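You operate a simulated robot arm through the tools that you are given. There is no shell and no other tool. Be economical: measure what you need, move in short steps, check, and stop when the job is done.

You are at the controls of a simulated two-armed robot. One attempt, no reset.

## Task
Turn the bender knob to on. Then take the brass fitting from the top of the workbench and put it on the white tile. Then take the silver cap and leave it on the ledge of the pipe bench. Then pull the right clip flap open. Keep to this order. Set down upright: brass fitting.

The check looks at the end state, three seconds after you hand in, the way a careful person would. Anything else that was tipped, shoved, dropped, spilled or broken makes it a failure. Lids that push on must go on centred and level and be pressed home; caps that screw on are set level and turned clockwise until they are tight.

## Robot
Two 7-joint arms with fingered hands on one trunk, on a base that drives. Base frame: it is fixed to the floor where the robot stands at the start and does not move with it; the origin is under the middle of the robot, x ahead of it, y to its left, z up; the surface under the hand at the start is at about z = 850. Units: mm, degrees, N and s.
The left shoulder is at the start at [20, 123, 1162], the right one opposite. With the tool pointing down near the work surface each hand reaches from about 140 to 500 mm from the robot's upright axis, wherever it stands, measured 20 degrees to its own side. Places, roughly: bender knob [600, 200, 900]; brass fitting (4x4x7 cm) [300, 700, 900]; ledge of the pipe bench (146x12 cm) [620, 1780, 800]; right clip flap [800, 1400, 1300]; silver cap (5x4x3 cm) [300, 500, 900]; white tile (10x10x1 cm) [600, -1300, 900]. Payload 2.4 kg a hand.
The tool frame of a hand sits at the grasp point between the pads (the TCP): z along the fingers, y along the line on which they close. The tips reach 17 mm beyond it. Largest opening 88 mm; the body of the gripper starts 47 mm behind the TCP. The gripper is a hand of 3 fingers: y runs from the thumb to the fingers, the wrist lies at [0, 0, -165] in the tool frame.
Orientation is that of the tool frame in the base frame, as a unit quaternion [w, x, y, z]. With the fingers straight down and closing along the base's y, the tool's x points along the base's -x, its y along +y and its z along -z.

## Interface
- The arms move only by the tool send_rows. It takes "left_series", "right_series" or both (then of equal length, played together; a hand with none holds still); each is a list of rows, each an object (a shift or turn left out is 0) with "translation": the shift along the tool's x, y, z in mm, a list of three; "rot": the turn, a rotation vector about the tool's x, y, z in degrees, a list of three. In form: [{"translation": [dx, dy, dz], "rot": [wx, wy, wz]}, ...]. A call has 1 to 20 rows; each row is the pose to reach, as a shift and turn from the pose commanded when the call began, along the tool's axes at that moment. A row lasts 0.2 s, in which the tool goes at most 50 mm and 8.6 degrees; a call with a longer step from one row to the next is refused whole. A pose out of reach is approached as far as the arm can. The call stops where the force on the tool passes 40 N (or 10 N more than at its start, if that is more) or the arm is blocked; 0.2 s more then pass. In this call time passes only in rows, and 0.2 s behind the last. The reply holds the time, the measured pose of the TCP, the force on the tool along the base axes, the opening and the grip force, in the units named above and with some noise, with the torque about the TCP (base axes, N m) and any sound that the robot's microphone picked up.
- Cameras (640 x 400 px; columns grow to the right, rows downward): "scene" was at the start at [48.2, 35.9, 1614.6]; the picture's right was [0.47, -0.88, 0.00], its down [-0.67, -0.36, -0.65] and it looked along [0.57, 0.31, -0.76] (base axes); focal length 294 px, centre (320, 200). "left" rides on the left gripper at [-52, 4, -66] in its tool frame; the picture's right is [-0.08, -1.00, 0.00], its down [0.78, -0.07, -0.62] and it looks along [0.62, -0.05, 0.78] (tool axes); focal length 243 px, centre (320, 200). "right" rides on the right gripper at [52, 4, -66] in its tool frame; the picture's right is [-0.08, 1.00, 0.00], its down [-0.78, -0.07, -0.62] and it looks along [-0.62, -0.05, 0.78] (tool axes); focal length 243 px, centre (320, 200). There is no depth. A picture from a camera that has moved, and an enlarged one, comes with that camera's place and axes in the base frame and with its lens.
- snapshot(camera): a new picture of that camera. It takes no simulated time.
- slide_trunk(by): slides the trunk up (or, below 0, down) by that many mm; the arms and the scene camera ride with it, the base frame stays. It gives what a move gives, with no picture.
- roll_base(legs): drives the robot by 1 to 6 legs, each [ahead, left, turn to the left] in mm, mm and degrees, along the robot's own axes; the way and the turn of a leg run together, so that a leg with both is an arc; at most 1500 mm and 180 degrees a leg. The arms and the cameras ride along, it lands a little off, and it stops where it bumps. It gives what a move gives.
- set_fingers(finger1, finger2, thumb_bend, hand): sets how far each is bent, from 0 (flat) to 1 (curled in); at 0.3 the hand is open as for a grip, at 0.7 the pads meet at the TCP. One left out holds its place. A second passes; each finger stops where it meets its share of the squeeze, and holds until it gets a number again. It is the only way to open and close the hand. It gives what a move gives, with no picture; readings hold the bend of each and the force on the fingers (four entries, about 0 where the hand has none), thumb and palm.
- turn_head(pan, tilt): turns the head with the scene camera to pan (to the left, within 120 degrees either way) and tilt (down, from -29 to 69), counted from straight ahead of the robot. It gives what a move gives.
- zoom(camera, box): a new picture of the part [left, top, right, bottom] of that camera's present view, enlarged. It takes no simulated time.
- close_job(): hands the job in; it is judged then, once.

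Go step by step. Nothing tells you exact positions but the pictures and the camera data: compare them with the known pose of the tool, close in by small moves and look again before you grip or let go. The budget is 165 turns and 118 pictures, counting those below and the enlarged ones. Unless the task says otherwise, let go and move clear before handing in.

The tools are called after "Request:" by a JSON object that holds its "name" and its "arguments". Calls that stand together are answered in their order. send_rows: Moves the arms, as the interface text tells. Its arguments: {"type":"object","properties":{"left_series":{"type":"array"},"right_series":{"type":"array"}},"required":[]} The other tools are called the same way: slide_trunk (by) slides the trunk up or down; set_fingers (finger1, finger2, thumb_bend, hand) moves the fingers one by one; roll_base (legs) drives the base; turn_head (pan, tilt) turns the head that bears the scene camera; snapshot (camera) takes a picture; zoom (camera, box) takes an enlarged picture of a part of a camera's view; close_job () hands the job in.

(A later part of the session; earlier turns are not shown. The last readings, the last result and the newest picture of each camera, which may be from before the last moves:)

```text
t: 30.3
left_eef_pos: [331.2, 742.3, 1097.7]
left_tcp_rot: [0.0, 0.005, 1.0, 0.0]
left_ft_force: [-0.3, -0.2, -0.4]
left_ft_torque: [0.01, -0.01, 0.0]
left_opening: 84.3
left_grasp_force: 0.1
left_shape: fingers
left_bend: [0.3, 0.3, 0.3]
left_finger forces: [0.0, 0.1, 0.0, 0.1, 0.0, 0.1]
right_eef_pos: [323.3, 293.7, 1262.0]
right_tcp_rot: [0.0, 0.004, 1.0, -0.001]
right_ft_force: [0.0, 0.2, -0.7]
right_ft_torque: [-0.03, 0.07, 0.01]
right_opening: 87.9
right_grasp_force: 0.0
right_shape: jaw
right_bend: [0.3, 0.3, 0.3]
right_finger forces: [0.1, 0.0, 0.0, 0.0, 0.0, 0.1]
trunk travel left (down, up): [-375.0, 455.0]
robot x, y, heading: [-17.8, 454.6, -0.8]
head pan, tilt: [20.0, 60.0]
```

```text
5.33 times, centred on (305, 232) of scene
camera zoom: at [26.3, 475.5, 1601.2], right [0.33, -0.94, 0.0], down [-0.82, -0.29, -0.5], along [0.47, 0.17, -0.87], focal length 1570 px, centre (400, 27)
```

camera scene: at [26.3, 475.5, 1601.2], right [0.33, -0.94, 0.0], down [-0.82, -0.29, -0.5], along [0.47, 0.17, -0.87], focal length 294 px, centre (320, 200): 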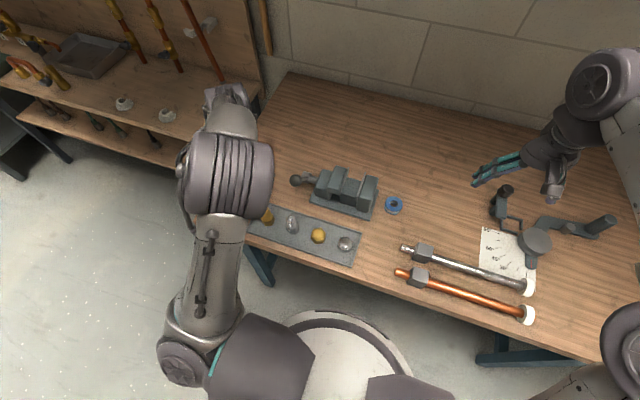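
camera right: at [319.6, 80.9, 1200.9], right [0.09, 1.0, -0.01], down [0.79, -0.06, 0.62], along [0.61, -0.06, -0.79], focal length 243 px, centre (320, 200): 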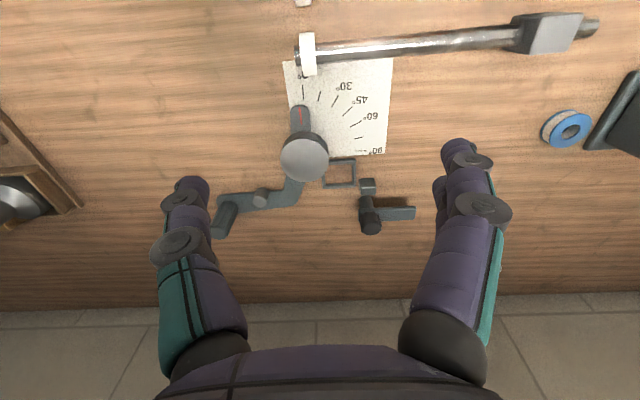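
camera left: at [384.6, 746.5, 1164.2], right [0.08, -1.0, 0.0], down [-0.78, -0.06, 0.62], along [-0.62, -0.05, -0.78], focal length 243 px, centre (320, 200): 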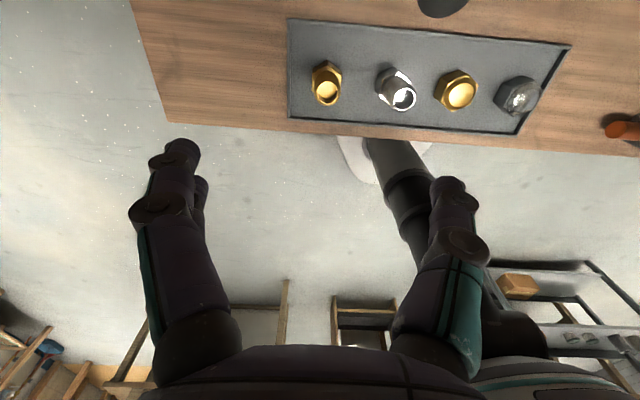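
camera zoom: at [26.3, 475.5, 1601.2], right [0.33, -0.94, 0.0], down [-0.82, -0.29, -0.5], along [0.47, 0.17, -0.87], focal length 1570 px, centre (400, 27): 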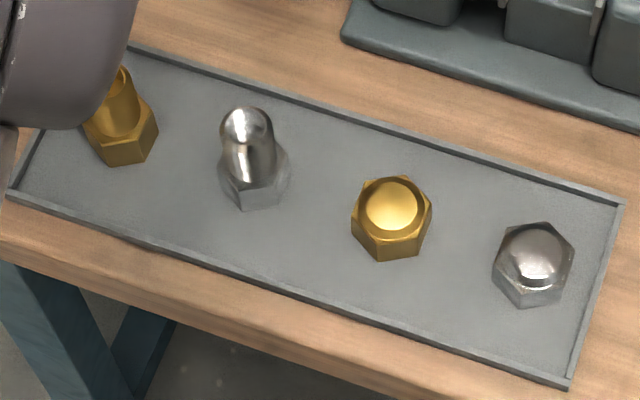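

The leftmost brass piece is the fitting (hex base, tube on top, standing) near [324, 734]; the rightmost silver hex with a dome is the cap. I'll narrow the fingers a little and descend above the fitting.

Request:
{"name": "set_fingers", "arguments": {"hand": "left", "finger1": 0.42, "finger2": 0.42, "thumb_bend": 0.42}}

Request:
{"name": "send_rows", "arguments": {"left_series": [{"translation": [3, -4, 45]}, {"translation": [7, -8, 90]}, {"translation": [7, -8, 118]}]}}

Request:
{"name": "snapshot", "arguments": {"camera": "left"}}

```text
t: 31.3
left_eef_pos: [330.3, 742.1, 1098.3]
left_tcp_rot: [0.001, 0.005, 1.0, 0.0]
left_ft_force: [0.3, 0.5, 0.2]
left_ft_torque: [0.02, -0.02, -0.01]
left_opening: 58.6
left_grasp_force: 0.1
left_shape: fingers
left_bend: [0.42, 0.42, 0.42]
left_finger forces: [0.0, 0.1, 0.0, 0.0, 0.1, 0.1]
right_eef_pos: [323.2, 294.9, 1262.4]
right_tcp_rot: [0.0, 0.003, 1.0, 0.0]
right_ft_force: [-0.7, 0.9, -0.4]
right_ft_torque: [0.01, -0.01, 0.03]
right_opening: 88.0
right_grasp_force: 0.1
right_shape: jaw
right_bend: [0.3, 0.3, 0.3]
right_finger forces: [0.1, 0.0, 0.0, 0.0, 0.1, 0.1]
trunk travel left (down, up): [-375.0, 455.0]
robot x, y, heading: [-17.1, 453.9, -0.7]
head pan, tilt: [20.0, 60.0]
```

```text
t: 32.1
left_eef_pos: [323.6, 733.9, 981.6]
left_tcp_rot: [0.0, 0.004, 1.0, 0.0]
left_ft_force: [0.2, 0.2, -0.1]
left_ft_torque: [-0.01, 0.01, 0.02]
left_opening: 58.7
left_grasp_force: 0.0
left_shape: fingers
left_bend: [0.42, 0.42, 0.42]
left_finger forces: [0.0, 0.1, 0.1, 0.0, 0.0, 0.1]
right_eef_pos: [324.5, 294.2, 1261.0]
right_tcp_rot: [0.0, 0.003, 1.0, 0.0]
right_ft_force: [0.2, -0.2, 1.0]
right_ft_torque: [-0.02, 0.0, -0.06]
right_opening: 87.7
right_grasp_force: 0.1
right_shape: jaw
right_bend: [0.3, 0.3, 0.3]
right_finger forces: [0.0, 0.0, 0.0, 0.0, 0.0, 0.0]
trunk travel left (down, up): [-375.0, 455.0]
robot x, y, heading: [-17.5, 451.9, -0.6]
head pan, tilt: [20.0, 60.0]
```

```text
86 pictures are left
camera left: at [376.6, 737.9, 1047.1], right [0.08, -1.0, 0.0], down [-0.78, -0.06, 0.62], along [-0.62, -0.05, -0.78], focal length 243 px, centre (320, 200)
```

left: 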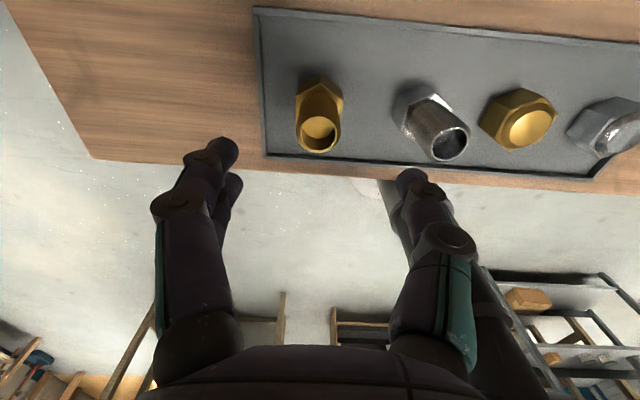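

Triangulation puts the tube top at [327, 735, 930]. I'll descend to grip the tube with the tips above the hex.

Request:
{"name": "send_rows", "arguments": {"left_series": [{"translation": [-3, 1, 36]}, {"translation": [-3, 1, 72]}]}}

Request:
{"name": "snapshot", "arguments": {"camera": "left"}}

```text
t: 32.7
left_eef_pos: [326.3, 734.6, 910.2]
left_tcp_rot: [0.001, 0.004, 1.0, 0.0]
left_ft_force: [-0.2, 1.1, -0.7]
left_ft_torque: [0.04, -0.04, 0.03]
left_opening: 58.6
left_grasp_force: 0.0
left_shape: fingers
left_bend: [0.42, 0.42, 0.42]
left_finger forces: [0.0, 0.0, 0.1, 0.0, 0.1, 0.0]
right_eef_pos: [323.1, 293.3, 1261.1]
right_tcp_rot: [0.0, 0.003, 1.0, -0.001]
right_ft_force: [-0.3, -0.2, 0.1]
right_ft_torque: [0.01, -0.01, -0.03]
right_opening: 87.5
right_grasp_force: 0.0
right_shape: jaw
right_bend: [0.3, 0.3, 0.3]
right_finger forces: [0.1, 0.0, 0.0, 0.0, 0.0, 0.0]
trunk travel left (down, up): [-375.0, 455.0]
robot x, y, heading: [-17.6, 454.3, -0.6]
head pan, tilt: [20.0, 60.0]
```

```text
85 pictures are left
camera left: at [379.3, 738.8, 976.3], right [0.08, -1.0, 0.0], down [-0.78, -0.06, 0.62], along [-0.62, -0.05, -0.78], focal length 243 px, centre (320, 200)
```

left: 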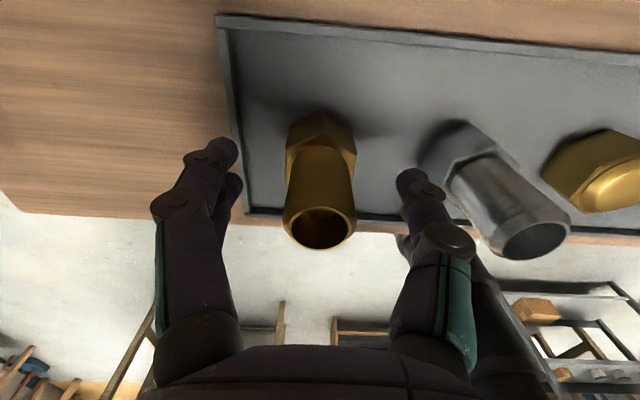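

The tube is centred between thumb and fingers. I'll close on it.

Request:
{"name": "set_fingers", "arguments": {"hand": "left", "finger1": 0.72, "finger2": 0.72, "thumb_bend": 0.72}}

Request:
{"name": "snapshot", "arguments": {"camera": "left"}}

```text
t: 33.7
left_eef_pos: [326.1, 734.7, 909.0]
left_tcp_rot: [0.0, 0.004, 1.0, 0.001]
left_ft_force: [0.1, 0.3, 0.3]
left_ft_torque: [-0.01, 0.0, 0.0]
left_opening: 10.5
left_grasp_force: 6.6
left_shape: fingers
left_bend: [0.69, 0.63, 0.65]
left_finger forces: [2.2, 5.2, 0.0, 0.1, 7.2, 0.1]
right_eef_pos: [322.9, 294.6, 1262.7]
right_tcp_rot: [0.0, 0.003, 1.0, 0.0]
right_ft_force: [-0.1, -0.9, 0.1]
right_ft_torque: [-0.01, 0.0, 0.04]
right_opening: 87.9
right_grasp_force: 0.0
right_shape: jaw
right_bend: [0.3, 0.3, 0.3]
right_finger forces: [0.1, 0.0, 0.0, 0.0, 0.1, 0.0]
trunk travel left (down, up): [-375.0, 455.0]
robot x, y, heading: [-16.3, 455.2, -0.5]
head pan, tilt: [20.0, 60.0]
```

```text
84 pictures are left
camera left: at [379.2, 738.8, 976.7], right [0.08, -1.0, 0.0], down [-0.78, -0.06, 0.62], along [-0.62, -0.05, -0.78], focal length 243 px, centre (320, 200)
```

left: 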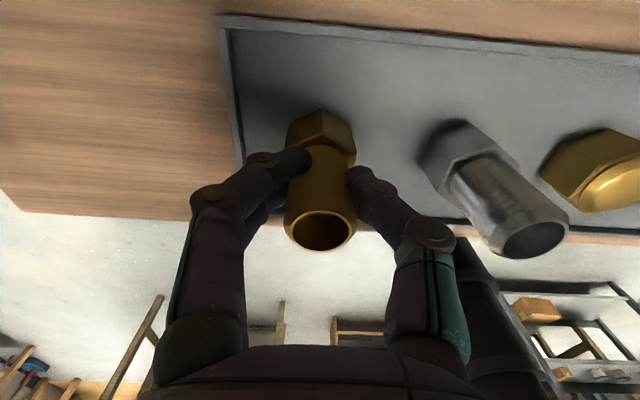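

The grip holds but one finger bends further, so the tube is slightly off-centre along x. I'll lift slowly and look.

Request:
{"name": "send_rows", "arguments": {"left_series": [{"translation": [0, 0, -10]}, {"translation": [0, 0, -25]}, {"translation": [0, 0, -40]}]}}

Request:
{"name": "snapshot", "arguments": {"camera": "left"}}

```text
t: 34.5
left_eef_pos: [324.1, 734.4, 950.4]
left_tcp_rot: [0.0, 0.004, 1.0, 0.0]
left_ft_force: [1.1, 0.1, -1.5]
left_ft_torque: [0.02, 0.02, -0.01]
left_opening: 10.7
left_grasp_force: 7.2
left_shape: fingers
left_bend: [0.69, 0.63, 0.65]
left_finger forces: [2.3, 5.0, 0.1, 0.0, 7.2, 0.0]
right_eef_pos: [323.3, 293.7, 1262.9]
right_tcp_rot: [-0.001, 0.003, 1.0, 0.0]
right_ft_force: [0.6, -0.3, -0.3]
right_ft_torque: [-0.04, 0.0, 0.01]
right_opening: 87.9
right_grasp_force: 0.0
right_shape: jaw
right_bend: [0.3, 0.3, 0.3]
right_finger forces: [0.0, 0.0, 0.0, 0.0, 0.0, 0.0]
trunk travel left (down, up): [-375.0, 455.0]
robot x, y, heading: [-18.2, 450.4, -0.6]
head pan, tilt: [20.0, 60.0]
```

```text
83 pictures are left
camera left: at [377.9, 738.3, 1016.2], right [0.08, -1.0, 0.0], down [-0.78, -0.06, 0.62], along [-0.62, -0.05, -0.78], focal length 243 px, centre (320, 200)
```

left: 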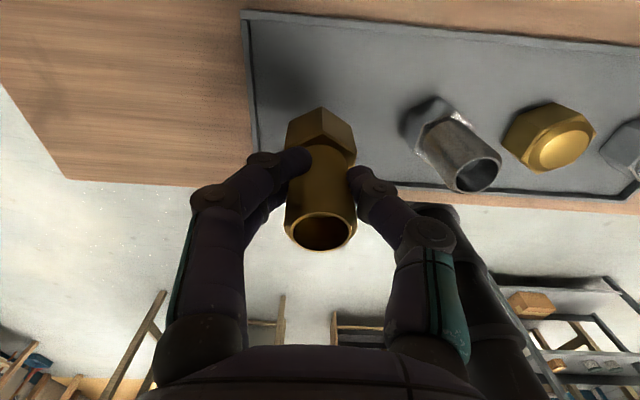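

The fitting is held firmly and upright. I'll raise it and drive right along the bench to the tile.

Request:
{"name": "send_rows", "arguments": {"left_series": [{"translation": [5, 0, -45]}, {"translation": [20, 0, -90]}, {"translation": [40, 0, -135]}, {"translation": [60, 0, -180]}, {"translation": [70, 0, -210]}]}}

Request:
{"name": "roll_base", "arguments": {"legs": [[-30, -1000, 0], [0, -870, 0]]}}

Request:
{"name": "turn_head", "arguments": {"pan": 15, "tilt": 50}}

Request:
{"name": "snapshot", "arguments": {"camera": "scene"}}

```text
t: 35.7
left_eef_pos: [252.5, 734.5, 1159.5]
left_tcp_rot: [0.0, 0.004, 1.0, -0.001]
left_ft_force: [-0.9, 0.6, -2.0]
left_ft_torque: [-0.04, 0.02, -0.02]
left_opening: 10.6
left_grasp_force: 7.1
left_shape: fingers
left_bend: [0.69, 0.63, 0.65]
left_finger forces: [2.4, 5.1, 0.0, 0.0, 7.2, 0.0]
right_eef_pos: [323.2, 292.4, 1261.1]
right_tcp_rot: [0.0, 0.004, 1.0, 0.0]
right_ft_force: [0.0, 0.3, -0.5]
right_ft_torque: [0.0, 0.0, -0.02]
right_opening: 88.1
right_grasp_force: 0.1
right_shape: jaw
right_bend: [0.3, 0.3, 0.3]
right_finger forces: [0.0, 0.1, 0.0, 0.0, 0.1, 0.1]
trunk travel left (down, up): [-375.0, 455.0]
robot x, y, heading: [-13.6, 454.8, -0.6]
head pan, tilt: [20.0, 60.0]
```

```text
t: 45.1
left_eef_pos: [220.2, -1138.0, 1159.3]
left_tcp_rot: [0.0, 0.002, 1.0, 0.0]
left_ft_force: [-0.1, -0.6, -1.6]
left_ft_torque: [0.0, -0.03, 0.03]
left_opening: 10.1
left_grasp_force: 7.3
left_shape: fingers
left_bend: [0.69, 0.63, 0.65]
left_finger forces: [2.4, 5.1, 0.0, 0.0, 7.2, 0.0]
right_eef_pos: [292.0, -1578.1, 1261.6]
right_tcp_rot: [0.001, 0.0, 1.0, 0.001]
right_ft_force: [0.3, 0.6, 0.0]
right_ft_torque: [-0.02, 0.01, -0.01]
right_opening: 88.1
right_grasp_force: 0.1
right_shape: jaw
right_bend: [0.3, 0.3, 0.3]
right_finger forces: [0.0, 0.0, 0.1, 0.1, 0.0, 0.1]
trunk travel left (down, up): [-375.0, 455.0]
robot x, y, heading: [-46.1, -1418.7, -0.1]
head pan, tilt: [20.0, 60.0]
```

```text
t: 45.8
left_eef_pos: [220.4, -1137.7, 1160.2]
left_tcp_rot: [0.001, 0.002, 1.0, 0.001]
left_ft_force: [-0.6, -0.1, -1.0]
left_ft_torque: [0.0, -0.02, 0.0]
left_opening: 10.3
left_grasp_force: 7.7
left_shape: fingers
left_bend: [0.69, 0.63, 0.65]
left_finger forces: [2.5, 5.1, 0.0, 0.0, 7.2, 0.0]
right_eef_pos: [291.7, -1578.8, 1261.5]
right_tcp_rot: [0.0, 0.0, 1.0, 0.0]
right_ft_force: [0.2, 0.0, 0.5]
right_ft_torque: [0.0, 0.0, -0.01]
right_opening: 87.8
right_grasp_force: 0.0
right_shape: jaw
right_bend: [0.3, 0.3, 0.3]
right_finger forces: [0.0, 0.0, 0.0, 0.0, 0.0, 0.1]
trunk travel left (down, up): [-375.0, 455.0]
robot x, y, heading: [-48.7, -1422.2, 0.1]
head pan, tilt: [15.0, 50.0]
```

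```text
82 pictures are left
camera scene: at [5.2, -1401.2, 1613.7], right [0.26, -0.97, 0.0], down [-0.74, -0.2, -0.64], along [0.62, 0.16, -0.77], focal length 294 px, centre (320, 200)
```

scene: 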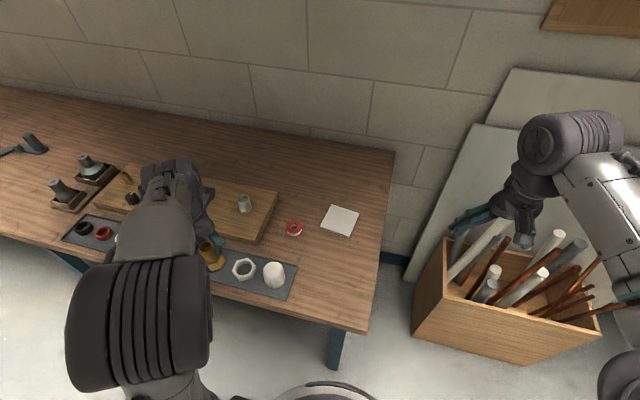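

The tile is at about [549, -1327, 860]. A bench leg stands straight ahead near y = −1395, so I'll instead stand at about [100, -1150] turned 43° right, giving the left hand a comfortable reach.

Request:
{"name": "roll_base", "arguments": {"legs": [[0, 270, 0], [0, 0, -43], [108, 101, 0]]}}

Request:
{"name": "turn_head", "arguments": {"pan": 15, "tilt": 52}}

Request:
{"name": "snapshot", "arguments": {"camera": "scene"}}

```text
t: 50.7
left_eef_pos: [491.4, -1127.2, 1159.2]
left_tcp_rot: [-0.001, 0.365, 0.931, -0.001]
left_ft_force: [0.3, -1.0, -2.2]
left_ft_torque: [0.0, 0.01, 0.01]
left_opening: 10.3
left_grasp_force: 7.3
left_shape: fingers
left_bend: [0.7, 0.63, 0.65]
left_finger forces: [2.2, 5.0, 0.0, 0.1, 7.0, 0.0]
right_eef_pos: [247.9, -1500.5, 1261.2]
right_tcp_rot: [0.0, 0.365, 0.931, 0.0]
right_ft_force: [0.5, -0.5, 0.1]
right_ft_torque: [-0.02, 0.02, 0.01]
right_opening: 88.0
right_grasp_force: 0.0
right_shape: jaw
right_bend: [0.3, 0.3, 0.3]
right_finger forces: [0.1, 0.0, 0.0, 0.0, 0.0, 0.1]
trunk travel left (down, up): [-375.0, 455.0]
robot x, y, heading: [102.6, -1155.4, -42.7]
head pan, tilt: [15.0, 50.0]
```

```text
t: 51.3
left_eef_pos: [491.3, -1127.0, 1158.7]
left_tcp_rot: [0.0, 0.365, 0.931, 0.0]
left_ft_force: [0.4, 0.6, -1.2]
left_ft_torque: [0.01, 0.0, 0.02]
left_opening: 10.2
left_grasp_force: 7.1
left_shape: fingers
left_bend: [0.7, 0.63, 0.65]
left_finger forces: [2.3, 5.1, 0.0, 0.0, 7.0, 0.1]
right_eef_pos: [245.7, -1499.7, 1262.0]
right_tcp_rot: [0.0, 0.366, 0.931, 0.0]
right_ft_force: [0.3, -0.3, -0.3]
right_ft_torque: [0.0, 0.01, 0.03]
right_opening: 88.1
right_grasp_force: 0.1
right_shape: jaw
right_bend: [0.3, 0.3, 0.3]
right_finger forces: [0.0, 0.0, 0.0, 0.1, 0.1, 0.0]
trunk travel left (down, up): [-375.0, 455.0]
robot x, y, heading: [100.5, -1153.6, -43.0]
head pan, tilt: [15.0, 52.0]
```

```text
81 pictures are left
camera scene: at [152.5, -1174.9, 1611.1], right [-0.47, -0.88, 0.0], down [-0.7, 0.37, -0.62], along [0.54, -0.29, -0.79], focal length 294 px, centre (320, 200)
```

scene: 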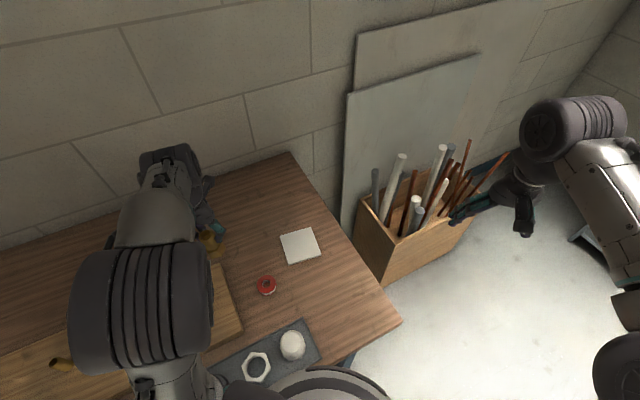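

The tile is confirmed near [548, -1324]. I'll carry the fitting over it, still high.

Request:
{"name": "send_rows", "arguments": {"left_series": [{"translation": [-35, -21, 0]}, {"translation": [-70, -42, 10]}, {"translation": [-105, -63, 30]}, {"translation": [-140, -84, 60]}, {"translation": [-176, -106, 85]}, {"translation": [-176, -106, 130]}, {"translation": [-176, -106, 159]}]}}

Request:
{"name": "snapshot", "arguments": {"camera": "left"}}

Request:
{"name": "snapshot", "arguments": {"camera": "scene"}}

```text
refused: row 4 steps farther than a row can; nothing moved
```

```text
80 pictures are left
camera left: at [532.6, -1159.6, 1226.0], right [-0.61, -0.79, 0.0], down [-0.62, 0.48, 0.62], along [-0.49, 0.38, -0.78], focal length 243 px, centre (320, 200)
```

left: 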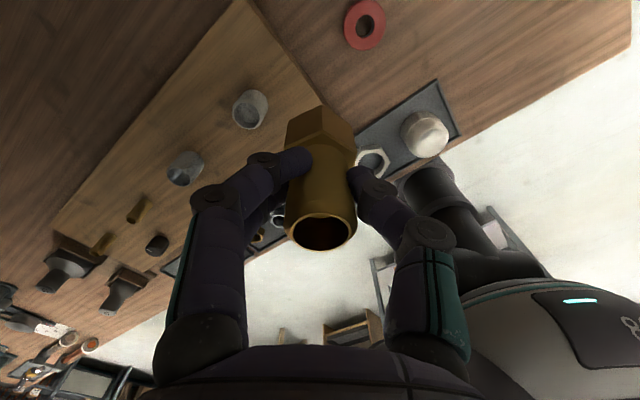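

```text
79 pictures are left
camera scene: at [152.5, -1174.9, 1611.1], right [-0.47, -0.88, 0.0], down [-0.7, 0.37, -0.62], along [0.54, -0.29, -0.79], focal length 294 px, centre (320, 200)
```

scene: 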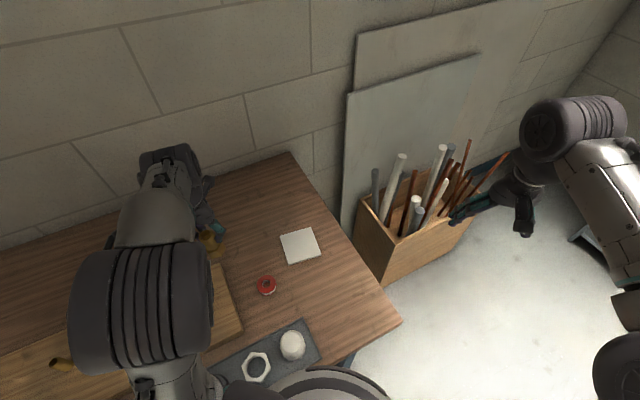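

One step was too long and nothing moved. I'll resend with shorter steps.

Request:
{"name": "send_rows", "arguments": {"left_series": [{"translation": [-35, -21, 0]}, {"translation": [-70, -42, 5]}, {"translation": [-105, -63, 20]}, {"translation": [-140, -84, 40]}, {"translation": [-176, -106, 60]}, {"translation": [-176, -106, 100]}, {"translation": [-176, -106, 140]}, {"translation": [-176, -106, 159]}]}}

Request:
{"name": "snapshot", "arguments": {"camera": "left"}}

Request:
{"name": "snapshot", "arguments": {"camera": "scene"}}

```text
t: 53.1
left_eef_pos: [546.5, -1324.3, 998.0]
left_tcp_rot: [0.0, 0.365, 0.931, 0.0]
left_ft_force: [0.0, -0.4, -1.5]
left_ft_torque: [0.0, 0.01, -0.01]
left_opening: 10.4
left_grasp_force: 6.8
left_shape: fingers
left_bend: [0.7, 0.63, 0.65]
left_finger forces: [2.3, 5.1, 0.0, 0.1, 7.0, 0.1]
right_eef_pos: [245.6, -1499.2, 1261.8]
right_tcp_rot: [0.001, 0.365, 0.931, 0.0]
right_ft_force: [1.1, -0.1, -0.7]
right_ft_torque: [0.02, 0.05, 0.0]
right_opening: 87.6
right_grasp_force: 0.1
right_shape: jaw
right_bend: [0.3, 0.3, 0.3]
right_finger forces: [0.1, 0.0, 0.1, 0.0, 0.0, 0.0]
trunk travel left (down, up): [-375.0, 455.0]
robot x, y, heading: [103.1, -1149.6, -43.1]
head pan, tilt: [15.0, 52.0]
```

```text
78 pictures are left
camera left: at [589.7, -1356.9, 1065.0], right [-0.61, -0.79, 0.0], down [-0.62, 0.48, 0.62], along [-0.49, 0.38, -0.78], focal length 243 px, centre (320, 200)
```

left: 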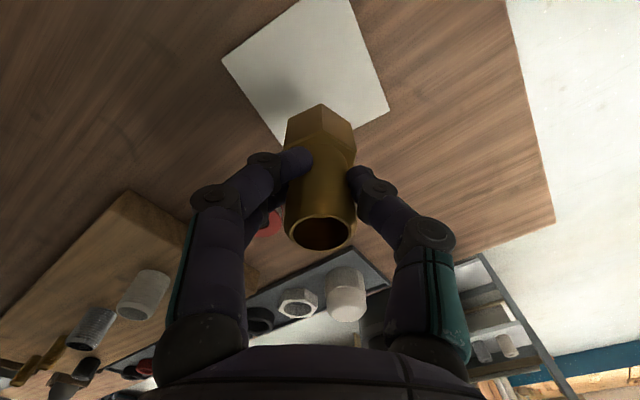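

```text
77 pictures are left
camera scene: at [152.8, -1175.0, 1611.1], right [-0.47, -0.88, 0.0], down [-0.7, 0.37, -0.62], along [0.54, -0.29, -0.79], focal length 294 px, centre (320, 200)
```

scene: 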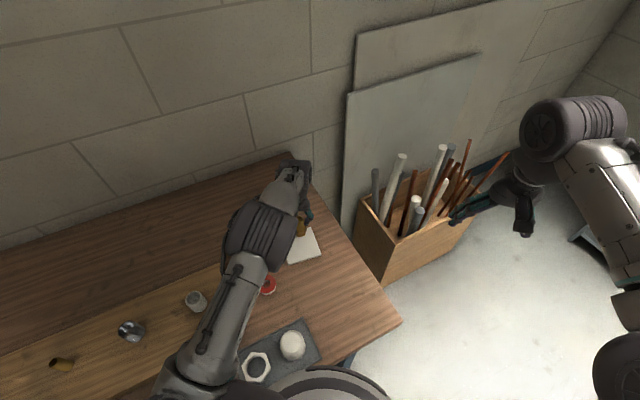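

The tile centre works out to about [553, -1322]; the fitting is 7 mm off. I'll correct and descend to just above the tile.

Request:
{"name": "send_rows", "arguments": {"left_series": [{"translation": [-3, 6, 30]}, {"translation": [-3, 6, 60]}, {"translation": [-3, 6, 74]}]}}

Request:
{"name": "snapshot", "arguments": {"camera": "left"}}

```text
t: 53.9
left_eef_pos: [555.3, -1321.4, 926.3]
left_tcp_rot: [0.001, 0.365, 0.931, 0.0]
left_ft_force: [0.3, 0.0, -1.4]
left_ft_torque: [0.01, -0.03, -0.02]
left_opening: 10.0
left_grasp_force: 7.2
left_shape: fingers
left_bend: [0.7, 0.63, 0.65]
left_finger forces: [2.4, 5.3, 0.0, 0.0, 7.0, 0.1]
right_eef_pos: [246.0, -1500.5, 1261.2]
right_tcp_rot: [-0.001, 0.364, 0.931, 0.0]
right_ft_force: [0.3, 0.3, -0.4]
right_ft_torque: [0.0, 0.01, -0.01]
right_opening: 88.0
right_grasp_force: 0.1
right_shape: jaw
right_bend: [0.3, 0.3, 0.3]
right_finger forces: [0.1, 0.0, 0.1, 0.0, 0.0, 0.0]
trunk travel left (down, up): [-375.0, 455.0]
robot x, y, heading: [98.3, -1151.3, -43.0]
head pan, tilt: [15.0, 52.0]
```

```text
76 pictures are left
camera left: at [596.7, -1353.9, 992.1], right [-0.62, -0.79, 0.0], down [-0.62, 0.48, 0.62], along [-0.49, 0.38, -0.78], focal length 243 px, centre (320, 200)
```

left: 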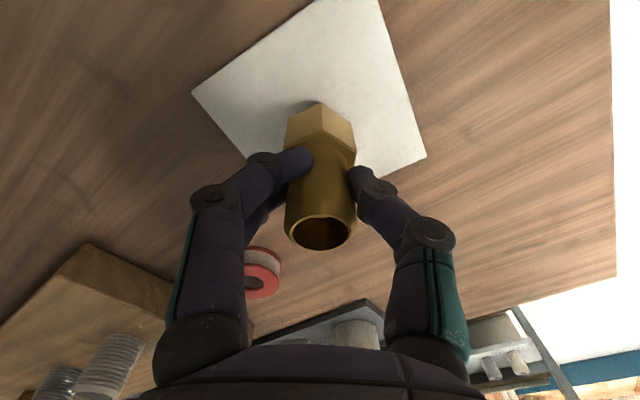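

The fitting is centred on the tile at [555, -1321]. I'll lower it in small steps to contact.

Request:
{"name": "send_rows", "arguments": {"left_series": [{"translation": [0, 0, 4]}, {"translation": [0, 0, 8]}, {"translation": [0, 0, 11]}]}}

Request:
{"name": "zoom", "arguments": {"camera": "left", "box": [230, 60, 420, 260]}}

```text
t: 54.7
left_eef_pos: [554.5, -1322.9, 915.2]
left_tcp_rot: [0.001, 0.364, 0.931, -0.001]
left_ft_force: [1.5, -0.9, 4.1]
left_ft_torque: [0.03, 0.01, 0.01]
left_opening: 9.9
left_grasp_force: 8.4
left_shape: fingers
left_bend: [0.7, 0.64, 0.66]
left_finger forces: [3.3, 5.7, 0.0, 0.1, 7.7, 0.0]
right_eef_pos: [245.7, -1499.3, 1262.7]
right_tcp_rot: [0.0, 0.366, 0.931, 0.0]
right_ft_force: [0.0, -0.2, 0.1]
right_ft_torque: [0.01, 0.03, 0.0]
right_opening: 88.0
right_grasp_force: 0.0
right_shape: jaw
right_bend: [0.3, 0.3, 0.3]
right_finger forces: [0.0, 0.1, 0.1, 0.0, 0.0, 0.0]
trunk travel left (down, up): [-375.0, 455.0]
robot x, y, heading: [101.3, -1152.9, -43.1]
head pan, tilt: [15.0, 52.0]
```

```text
2.00 times, centred on (325, 160) of left
camera zoom: at [596.3, -1354.6, 981.9], right [-0.62, -0.79, 0.0], down [-0.62, 0.48, 0.62], along [-0.49, 0.38, -0.78], focal length 485 px, centre (310, 280)
```

zoom: 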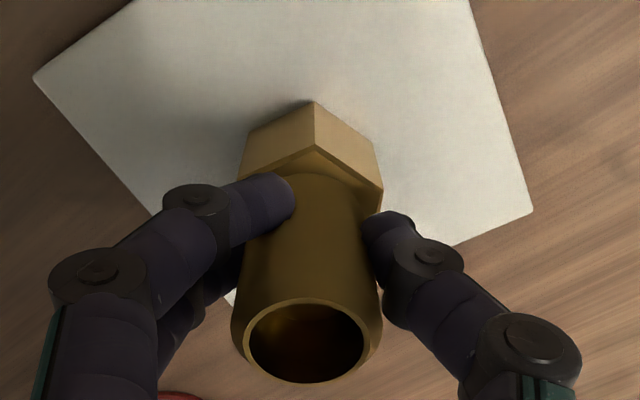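

Contact is made (force rose from −1.4 to +4 N) and the fitting stands on the tile. I'll open the fingers just enough and rise clear.

Request:
{"name": "set_fingers", "arguments": {"hand": "left", "finger1": 0.4, "finger2": 0.4, "thumb_bend": 0.4}}

Request:
{"name": "send_rows", "arguments": {"left_series": [{"translation": [0, 0, -20]}, {"translation": [0, 0, -60]}, {"translation": [0, 0, -100]}, {"translation": [0, 0, -150]}]}}

Request:
{"name": "snapshot", "arguments": {"camera": "left"}}

```text
t: 55.7
left_eef_pos: [554.0, -1322.0, 915.3]
left_tcp_rot: [0.0, 0.365, 0.931, 0.0]
left_ft_force: [-0.7, 1.1, -0.3]
left_ft_torque: [0.0, 0.0, -0.04]
left_opening: 62.2
left_grasp_force: 0.1
left_shape: fingers
left_bend: [0.4, 0.4, 0.4]
left_finger forces: [0.0, 0.0, 0.1, 0.1, 0.0, 0.0]
right_eef_pos: [245.1, -1500.2, 1262.6]
right_tcp_rot: [0.0, 0.365, 0.931, 0.0]
right_ft_force: [0.8, -0.2, -0.1]
right_ft_torque: [-0.01, -0.01, 0.03]
right_opening: 87.6
right_grasp_force: 0.0
right_shape: jaw
right_bend: [0.3, 0.3, 0.3]
right_finger forces: [0.0, 0.0, 0.1, 0.0, 0.1, 0.0]
trunk travel left (down, up): [-375.0, 455.0]
robot x, y, heading: [101.9, -1155.4, -42.8]
head pan, tilt: [15.0, 52.0]
```

```text
t: 56.7
left_eef_pos: [554.5, -1321.3, 1064.6]
left_tcp_rot: [0.0, 0.365, 0.931, 0.0]
left_ft_force: [0.3, -0.6, -0.1]
left_ft_torque: [0.02, 0.0, 0.0]
left_opening: 62.2
left_grasp_force: 0.1
left_shape: fingers
left_bend: [0.4, 0.4, 0.4]
left_finger forces: [0.0, 0.1, 0.0, 0.1, 0.1, 0.0]
right_eef_pos: [245.5, -1499.5, 1263.2]
right_tcp_rot: [0.0, 0.365, 0.931, -0.001]
right_ft_force: [0.7, -0.2, 0.3]
right_ft_torque: [0.02, 0.03, -0.02]
right_opening: 88.0
right_grasp_force: 0.0
right_shape: jaw
right_bend: [0.3, 0.3, 0.3]
right_finger forces: [0.1, 0.1, 0.0, 0.0, 0.0, 0.0]
trunk travel left (down, up): [-375.0, 455.0]
robot x, y, heading: [101.7, -1153.4, -42.8]
head pan, tilt: [15.0, 52.0]
```

```text
74 pictures are left
camera left: at [595.7, -1354.5, 1130.9], right [-0.62, -0.79, 0.0], down [-0.62, 0.48, 0.62], along [-0.49, 0.38, -0.78], focal length 243 px, centre (320, 200)
```

left: 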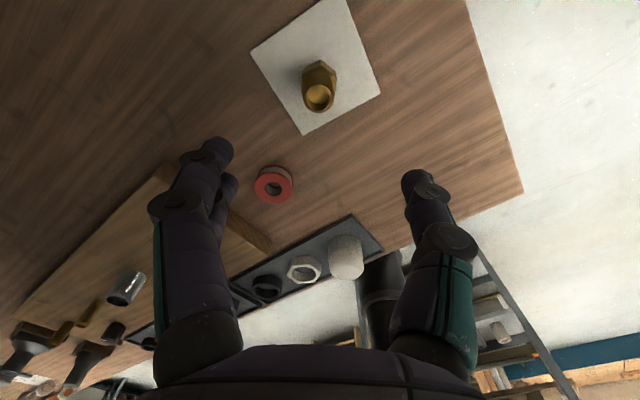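

The fitting stands upright, centred on the tile. Now I'll retract, back out and drive to the silver cap.

Request:
{"name": "send_rows", "arguments": {"left_series": [{"translation": [0, 0, -45]}, {"translation": [30, 18, -80]}, {"translation": [65, 40, -95]}, {"translation": [100, 60, -95]}, {"translation": [138, 83, -95]}, {"translation": [176, 106, -95]}]}}

Request:
{"name": "roll_base", "arguments": {"legs": [[-120, -112, 0], [0, 0, 43], [0, 750, 0], [0, 750, 0]]}}

Request:
{"name": "turn_head", "arguments": {"pan": 20, "tilt": 60}}

Request:
{"name": "snapshot", "arguments": {"camera": "scene"}}

```text
t: 58.1
left_eef_pos: [498.1, -1124.2, 1159.2]
left_tcp_rot: [0.0, 0.365, 0.931, 0.0]
left_ft_force: [-0.2, 0.2, 0.1]
left_ft_torque: [-0.01, -0.01, 0.02]
left_opening: 62.1
left_grasp_force: 0.0
left_shape: fingers
left_bend: [0.4, 0.4, 0.4]
left_finger forces: [0.0, 0.1, 0.0, 0.1, 0.0, 0.1]
right_eef_pos: [245.8, -1499.5, 1262.3]
right_tcp_rot: [0.001, 0.365, 0.931, 0.0]
right_ft_force: [0.3, -0.5, 0.1]
right_ft_torque: [0.0, -0.01, 0.03]
right_opening: 87.9
right_grasp_force: 0.0
right_shape: jaw
right_bend: [0.3, 0.3, 0.3]
right_finger forces: [0.0, 0.0, 0.0, 0.0, 0.0, 0.0]
trunk travel left (down, up): [-375.0, 455.0]
robot x, y, heading: [104.0, -1153.9, -42.8]
head pan, tilt: [15.0, 52.0]
```

```text
t: 68.8
left_eef_pos: [190.8, 638.4, 1160.7]
left_tcp_rot: [-0.001, -0.008, 1.0, -0.001]
left_ft_force: [0.1, -0.1, -1.1]
left_ft_torque: [-0.02, -0.02, 0.0]
left_opening: 62.0
left_grasp_force: 0.1
left_shape: fingers
left_bend: [0.4, 0.4, 0.4]
left_finger forces: [0.0, 0.1, 0.0, 0.0, 0.0, 0.0]
right_eef_pos: [266.6, 191.6, 1262.1]
right_tcp_rot: [0.0, -0.008, 1.0, 0.0]
right_ft_force: [0.2, -0.3, 0.6]
right_ft_torque: [0.01, -0.02, 0.0]
right_opening: 87.8
right_grasp_force: 0.0
right_shape: jaw
right_bend: [0.3, 0.3, 0.3]
right_finger forces: [0.0, 0.1, 0.1, 0.0, 0.1, 0.0]
trunk travel left (down, up): [-375.0, 455.0]
robot x, y, heading: [-78.2, 344.3, 0.8]
head pan, tilt: [15.0, 52.0]
```

```text
t: 69.5
left_eef_pos: [190.9, 636.9, 1159.9]
left_tcp_rot: [0.0, -0.009, 1.0, -0.001]
left_ft_force: [0.0, 0.3, 0.1]
left_ft_torque: [0.0, -0.02, -0.01]
left_opening: 62.1
left_grasp_force: 0.1
left_shape: fingers
left_bend: [0.4, 0.4, 0.4]
left_finger forces: [0.0, 0.0, 0.0, 0.0, 0.0, 0.1]
right_eef_pos: [266.8, 191.8, 1262.4]
right_tcp_rot: [0.0, -0.008, 1.0, 0.001]
right_ft_force: [0.5, 0.9, 0.0]
right_ft_torque: [-0.01, -0.02, 0.02]
right_opening: 87.9
right_grasp_force: 0.0
right_shape: jaw
right_bend: [0.3, 0.3, 0.3]
right_finger forces: [0.0, 0.0, 0.1, 0.0, 0.0, 0.1]
trunk travel left (down, up): [-375.0, 455.0]
robot x, y, heading: [-78.4, 341.3, 0.8]
head pan, tilt: [20.0, 60.0]
```

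```text
73 pictures are left
camera scene: at [-35.1, 365.3, 1601.2], right [0.36, -0.93, 0.0], down [-0.81, -0.31, -0.5], along [0.47, 0.18, -0.87], focal length 294 px, centre (320, 200)
```

scene: 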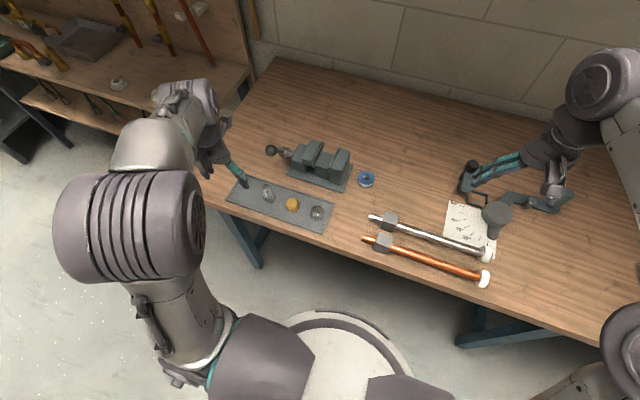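

The silver cap is at about [319, 511]. I'll bring the left hand above it.

Request:
{"name": "send_rows", "arguments": {"left_series": [{"translation": [-21, -21, 20]}, {"translation": [-42, -42, 45]}, {"translation": [-63, -63, 72]}, {"translation": [-84, -84, 100]}, {"translation": [-105, -105, 130]}, {"translation": [-125, -128, 160]}]}}

Request:
{"name": "snapshot", "arguments": {"camera": "left"}}

Request:
{"name": "zoom", "arguments": {"camera": "left", "box": [220, 40, 420, 165]}}

```text
t: 70.9
left_eef_pos: [319.3, 509.3, 1001.4]
left_tcp_rot: [0.0, -0.008, 1.0, 0.0]
left_ft_force: [0.1, -0.4, -0.2]
left_ft_torque: [0.01, 0.0, -0.01]
left_opening: 62.1
left_grasp_force: 0.1
left_shape: fingers
left_bend: [0.4, 0.4, 0.4]
left_finger forces: [0.0, 0.1, 0.1, 0.0, 0.0, 0.1]
right_eef_pos: [268.2, 191.3, 1262.5]
right_tcp_rot: [0.0, -0.007, 1.0, 0.0]
right_ft_force: [0.6, 1.2, -0.6]
right_ft_torque: [0.01, -0.02, 0.02]
right_opening: 87.9
right_grasp_force: 0.1
right_shape: jaw
right_bend: [0.3, 0.3, 0.3]
right_finger forces: [0.0, 0.0, 0.0, 0.0, 0.0, 0.0]
trunk travel left (down, up): [-375.0, 455.0]
robot x, y, heading: [-75.2, 338.4, 1.1]
head pan, tilt: [20.0, 60.0]
```

```text
72 pictures are left
camera left: at [372.7, 514.9, 1067.2], right [0.1, -0.99, 0.0], down [-0.78, -0.08, 0.62], along [-0.62, -0.06, -0.78], focal length 243 px, centre (320, 200)
```

left: 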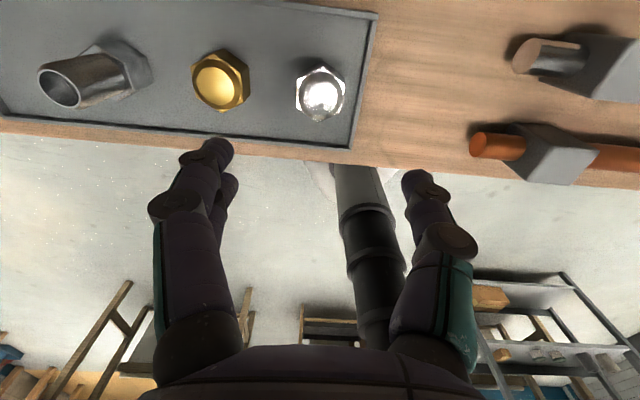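

```text
3.20 times, centred on (320, 102) of left
camera zoom: at [372.7, 514.9, 1067.2], right [0.1, -0.99, 0.0], down [-0.78, -0.08, 0.62], along [-0.62, -0.06, -0.78], focal length 776 px, centre (320, 512)
```

zoom: 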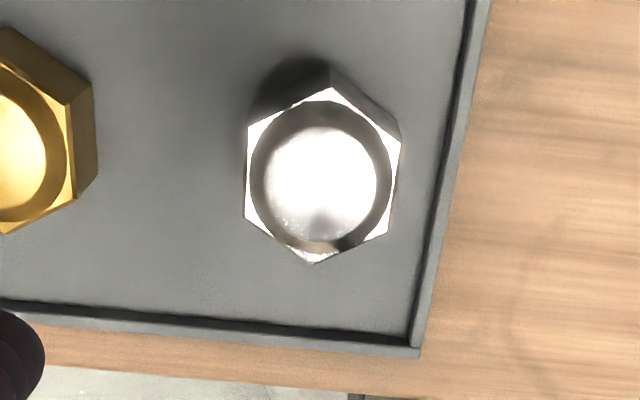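

The cap is centred at [322, 510] with flats facing ±y; the tray rim is close on the right. I'll narrow the hand and descend, staying above the rim.

Request:
{"name": "set_fingers", "arguments": {"hand": "left", "finger1": 0.44, "finger2": 0.44, "thumb_bend": 0.44}}

Request:
{"name": "send_rows", "arguments": {"left_series": [{"translation": [-3, 1, 40]}, {"translation": [-3, 1, 80]}, {"translation": [-3, 1, 110]}]}}

Request:
{"name": "snapshot", "arguments": {"camera": "left"}}

```text
t: 71.9
left_eef_pos: [319.3, 509.6, 1001.7]
left_tcp_rot: [0.001, -0.008, 1.0, 0.001]
left_ft_force: [-0.1, 0.1, -0.1]
left_ft_torque: [-0.02, -0.01, 0.03]
left_opening: 54.1
left_grasp_force: 0.0
left_shape: fingers
left_bend: [0.44, 0.44, 0.44]
left_finger forces: [0.0, 0.0, 0.1, 0.0, 0.0, 0.0]
right_eef_pos: [267.9, 191.6, 1261.2]
right_tcp_rot: [0.001, -0.008, 1.0, 0.0]
right_ft_force: [0.1, -0.3, 0.7]
right_ft_torque: [0.01, -0.02, 0.0]
right_opening: 88.0
right_grasp_force: 0.0
right_shape: jaw
right_bend: [0.3, 0.3, 0.3]
right_finger forces: [0.0, 0.1, 0.0, 0.0, 0.0, 0.0]
trunk travel left (down, up): [-375.0, 455.0]
robot x, y, heading: [-76.8, 344.5, 0.9]
head pan, tilt: [20.0, 60.0]
```

```text
t: 72.7
left_eef_pos: [322.4, 512.1, 888.9]
left_tcp_rot: [0.0, -0.007, 1.0, -0.001]
left_ft_force: [-0.2, 0.2, 0.0]
left_ft_torque: [-0.01, 0.0, -0.04]
left_opening: 54.2
left_grasp_force: 0.1
left_shape: fingers
left_bend: [0.44, 0.44, 0.44]
left_finger forces: [0.0, 0.1, 0.0, 0.1, 0.0, 0.0]
right_eef_pos: [267.3, 191.1, 1261.3]
right_tcp_rot: [0.0, -0.008, 1.0, 0.0]
right_ft_force: [0.6, 0.3, 0.4]
right_ft_torque: [0.0, 0.0, 0.01]
right_opening: 88.0
right_grasp_force: 0.0
right_shape: jaw
right_bend: [0.3, 0.3, 0.3]
right_finger forces: [0.1, 0.1, 0.0, 0.0, 0.0, 0.0]
trunk travel left (down, up): [-375.0, 455.0]
robot x, y, heading: [-77.5, 344.3, 0.9]
head pan, tilt: [20.0, 60.0]
```

```text
70 pictures are left
camera left: at [374.4, 516.9, 955.2], right [0.1, -0.99, 0.0], down [-0.78, -0.08, 0.62], along [-0.62, -0.06, -0.78], focal length 243 px, centre (320, 200)
```

left: 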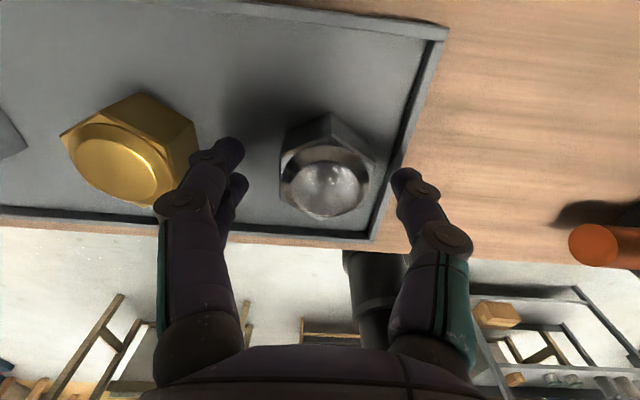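

The cap centre is about [325, 510]. I'll nudge over, go down 10 mm and close.

Request:
{"name": "send_rows", "arguments": {"left_series": [{"translation": [-3, -2, 5]}, {"translation": [-3, -2, 10]}]}}

Request:
{"name": "set_fingers", "arguments": {"hand": "left", "finger1": 0.7, "finger2": 0.7, "thumb_bend": 0.7}}

Request:
{"name": "snapshot", "arguments": {"camera": "left"}}

```text
t: 73.3
left_eef_pos: [323.8, 509.3, 880.2]
left_tcp_rot: [0.0, -0.008, 1.0, 0.001]
left_ft_force: [0.1, 0.2, 1.1]
left_ft_torque: [-0.08, 0.02, -0.01]
left_opening: 54.3
left_grasp_force: 0.6
left_shape: fingers
left_bend: [0.44, 0.44, 0.44]
left_finger forces: [0.0, 0.0, 0.0, 0.1, 1.0, 0.1]
right_eef_pos: [266.9, 191.7, 1261.5]
right_tcp_rot: [0.0, -0.008, 1.0, 0.0]
right_ft_force: [0.9, 0.2, 0.4]
right_ft_torque: [0.01, 0.0, 0.03]
right_opening: 88.0
right_grasp_force: 0.0
right_shape: jaw
right_bend: [0.3, 0.3, 0.3]
right_finger forces: [0.0, 0.0, 0.0, 0.0, 0.0, 0.0]
trunk travel left (down, up): [-375.0, 455.0]
robot x, y, heading: [-79.0, 343.3, 0.8]
head pan, tilt: [20.0, 60.0]
```

```text
t: 74.3
left_eef_pos: [324.2, 509.9, 880.7]
left_tcp_rot: [-0.001, -0.008, 1.0, 0.001]
left_ft_force: [-0.2, -0.5, 2.2]
left_ft_torque: [-0.11, -0.04, 0.01]
left_opening: 28.4
left_grasp_force: 8.5
left_shape: fingers
left_bend: [0.63, 0.62, 0.56]
left_finger forces: [3.4, 3.8, 0.1, 0.1, 10.7, 0.0]
right_eef_pos: [266.3, 191.4, 1262.3]
right_tcp_rot: [0.0, -0.008, 1.0, 0.0]
right_ft_force: [0.3, -0.3, 0.0]
right_ft_torque: [-0.03, -0.03, -0.02]
right_opening: 88.0
right_grasp_force: 0.0
right_shape: jaw
right_bend: [0.3, 0.3, 0.3]
right_finger forces: [0.1, 0.1, 0.0, 0.0, 0.0, 0.1]
trunk travel left (down, up): [-375.0, 455.0]
robot x, y, heading: [-76.9, 341.4, 1.0]
head pan, tilt: [20.0, 60.0]
```

```text
69 pictures are left
camera left: at [376.8, 515.2, 946.6], right [0.1, -0.99, 0.0], down [-0.78, -0.08, 0.62], along [-0.62, -0.06, -0.78], focal length 243 px, centre (320, 200)
```

left: 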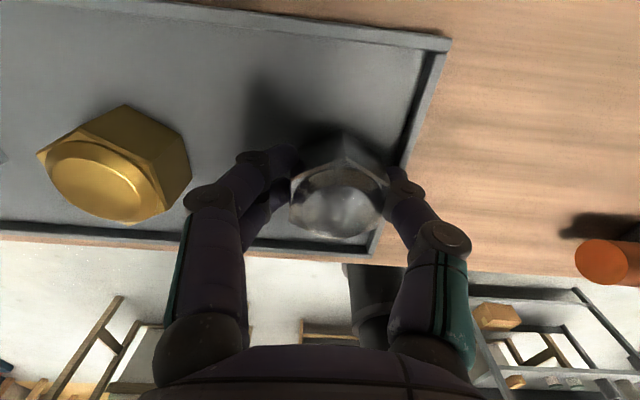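

The thumb touched the rim slightly, but the cap seems gripped. I'll lift a little and check.

Request:
{"name": "send_rows", "arguments": {"left_series": [{"translation": [0, 0, -5]}, {"translation": [0, 0, -15]}, {"translation": [0, 0, -30]}]}}

Request:
{"name": "snapshot", "arguments": {"camera": "left"}}

```text
t: 75.1
left_eef_pos: [324.5, 509.6, 911.2]
left_tcp_rot: [-0.001, -0.008, 1.0, 0.001]
left_ft_force: [-0.2, 0.7, -0.7]
left_ft_torque: [-0.02, -0.02, -0.01]
left_opening: 28.4
left_grasp_force: 7.0
left_shape: fingers
left_bend: [0.63, 0.62, 0.56]
left_finger forces: [3.5, 4.0, 0.0, 0.0, 7.7, 0.0]
right_eef_pos: [266.3, 191.4, 1261.5]
right_tcp_rot: [0.0, -0.009, 1.0, 0.001]
right_ft_force: [0.8, -0.3, 0.0]
right_ft_torque: [0.01, -0.04, -0.03]
right_opening: 87.8
right_grasp_force: 0.1
right_shape: jaw
right_bend: [0.3, 0.3, 0.3]
right_finger forces: [0.0, 0.0, 0.0, 0.1, 0.1, 0.0]
trunk travel left (down, up): [-375.0, 455.0]
robot x, y, heading: [-78.3, 339.4, 1.2]
head pan, tilt: [20.0, 60.0]
```

```text
68 pictures are left
camera left: at [376.4, 514.7, 976.8], right [0.1, -0.99, 0.0], down [-0.78, -0.08, 0.62], along [-0.62, -0.06, -0.78], focal length 243 px, centre (320, 200)
```

left: 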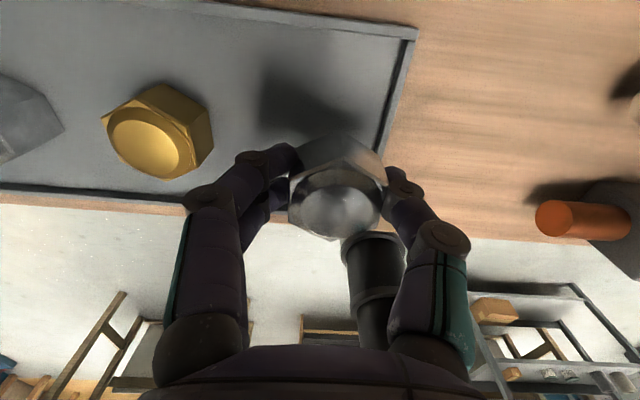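

The cap is held firmly. I'll raise it, drive left to the pipe bench and look.

Request:
{"name": "send_rows", "arguments": {"left_series": [{"translation": [10, 0, -45]}, {"translation": [30, 20, -90]}, {"translation": [50, 50, -125]}, {"translation": [80, 80, -150]}, {"translation": [110, 110, -175]}, {"translation": [130, 125, -210]}, {"translation": [130, 125, -250]}]}}

Request:
{"name": "roll_base", "arguments": {"legs": [[-40, 950, 0]]}}

Request:
{"name": "turn_head", "arguments": {"pan": 10, "tilt": 40}}

Request:
{"name": "snapshot", "arguments": {"camera": "scene"}}

Request:
{"name": "turn_head", "arguments": {"pan": 0, "tilt": 10}}

Request:
{"name": "snapshot", "arguments": {"camera": "scene"}}

```text
refused: row 2 steps farther than a row can; nothing moved
```

```text
t: 80.1
left_eef_pos: [275.1, 1458.0, 910.3]
left_tcp_rot: [0.0, -0.004, 1.0, 0.0]
left_ft_force: [0.0, 0.2, 0.6]
left_ft_torque: [-0.01, -0.01, 0.0]
left_opening: 6.5
left_grasp_force: 0.0
left_shape: fingers
left_bend: [0.7, 0.7, 0.62]
left_finger forces: [0.1, 0.1, 0.1, 0.0, 0.0, 0.0]
right_eef_pos: [215.0, 1140.0, 1262.1]
right_tcp_rot: [0.0, -0.003, 1.0, 0.0]
right_ft_force: [-0.4, -0.5, 0.2]
right_ft_torque: [0.0, 0.01, 0.01]
right_opening: 88.0
right_grasp_force: 0.0
right_shape: jaw
right_bend: [0.3, 0.3, 0.3]
right_finger forces: [0.0, 0.1, 0.1, 0.0, 0.0, 0.1]
trunk travel left (down, up): [-375.0, 455.0]
robot x, y, heading: [-129.9, 1289.7, 0.4]
head pan, tilt: [20.0, 60.0]
```

```text
t: 80.9
left_eef_pos: [274.0, 1456.9, 910.4]
left_tcp_rot: [-0.001, -0.004, 1.0, -0.001]
left_ft_force: [-0.5, -0.1, 0.1]
left_ft_torque: [0.01, 0.03, 0.01]
left_opening: 6.5
left_grasp_force: 0.1
left_shape: fingers
left_bend: [0.7, 0.7, 0.62]
left_finger forces: [0.1, 0.0, 0.0, 0.0, 0.1, 0.0]
right_eef_pos: [216.0, 1138.7, 1262.0]
right_tcp_rot: [-0.001, -0.005, 1.0, 0.0]
right_ft_force: [0.5, 0.1, -0.4]
right_ft_torque: [0.0, -0.02, -0.03]
right_opening: 87.9
right_grasp_force: 0.1
right_shape: jaw
right_bend: [0.3, 0.3, 0.3]
right_finger forces: [0.1, 0.0, 0.1, 0.0, 0.0, 0.1]
trunk travel left (down, up): [-375.0, 455.0]
robot x, y, heading: [-129.6, 1291.2, 0.8]
head pan, tilt: [10.0, 40.0]
```

```text
67 pictures are left
camera scene: at [-64.5, 1307.0, 1627.9], right [0.18, -0.98, 0.0], down [-0.63, -0.12, -0.77], along [0.75, 0.14, -0.64], focal length 294 px, centre (320, 200)
```

scene: 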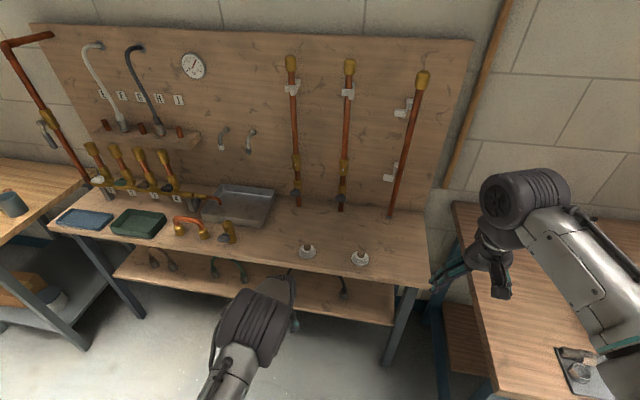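

```text
t: 81.8
left_eef_pos: [273.0, 1457.1, 910.4]
left_tcp_rot: [-0.001, -0.005, 1.0, 0.0]
left_ft_force: [-0.1, 0.4, 0.6]
left_ft_torque: [0.0, -0.01, 0.01]
left_opening: 6.4
left_grasp_force: 0.0
left_shape: fingers
left_bend: [0.7, 0.7, 0.62]
left_finger forces: [0.1, 0.0, 0.1, 0.1, 0.0, 0.0]
right_eef_pos: [215.8, 1138.7, 1261.9]
right_tcp_rot: [0.0, -0.005, 1.0, 0.0]
right_ft_force: [0.7, 0.4, -0.5]
right_ft_torque: [0.01, -0.01, 0.02]
right_opening: 87.8
right_grasp_force: 0.0
right_shape: jaw
right_bend: [0.3, 0.3, 0.3]
right_finger forces: [0.0, 0.0, 0.0, 0.0, 0.0, 0.1]
trunk travel left (down, up): [-375.0, 455.0]
robot x, y, heading: [-124.4, 1294.5, 0.6]
head pan, tilt: [0.0, 10.0]
```

```text
66 pictures are left
camera scene: at [-55.1, 1292.3, 1675.6], right [0.01, -1.0, 0.0], down [-0.17, 0.0, -0.98], along [0.98, 0.01, -0.17], focal length 294 px, centre (320, 200)
```

scene: 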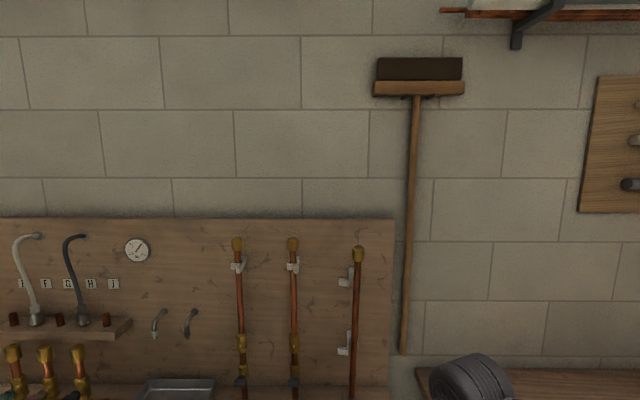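

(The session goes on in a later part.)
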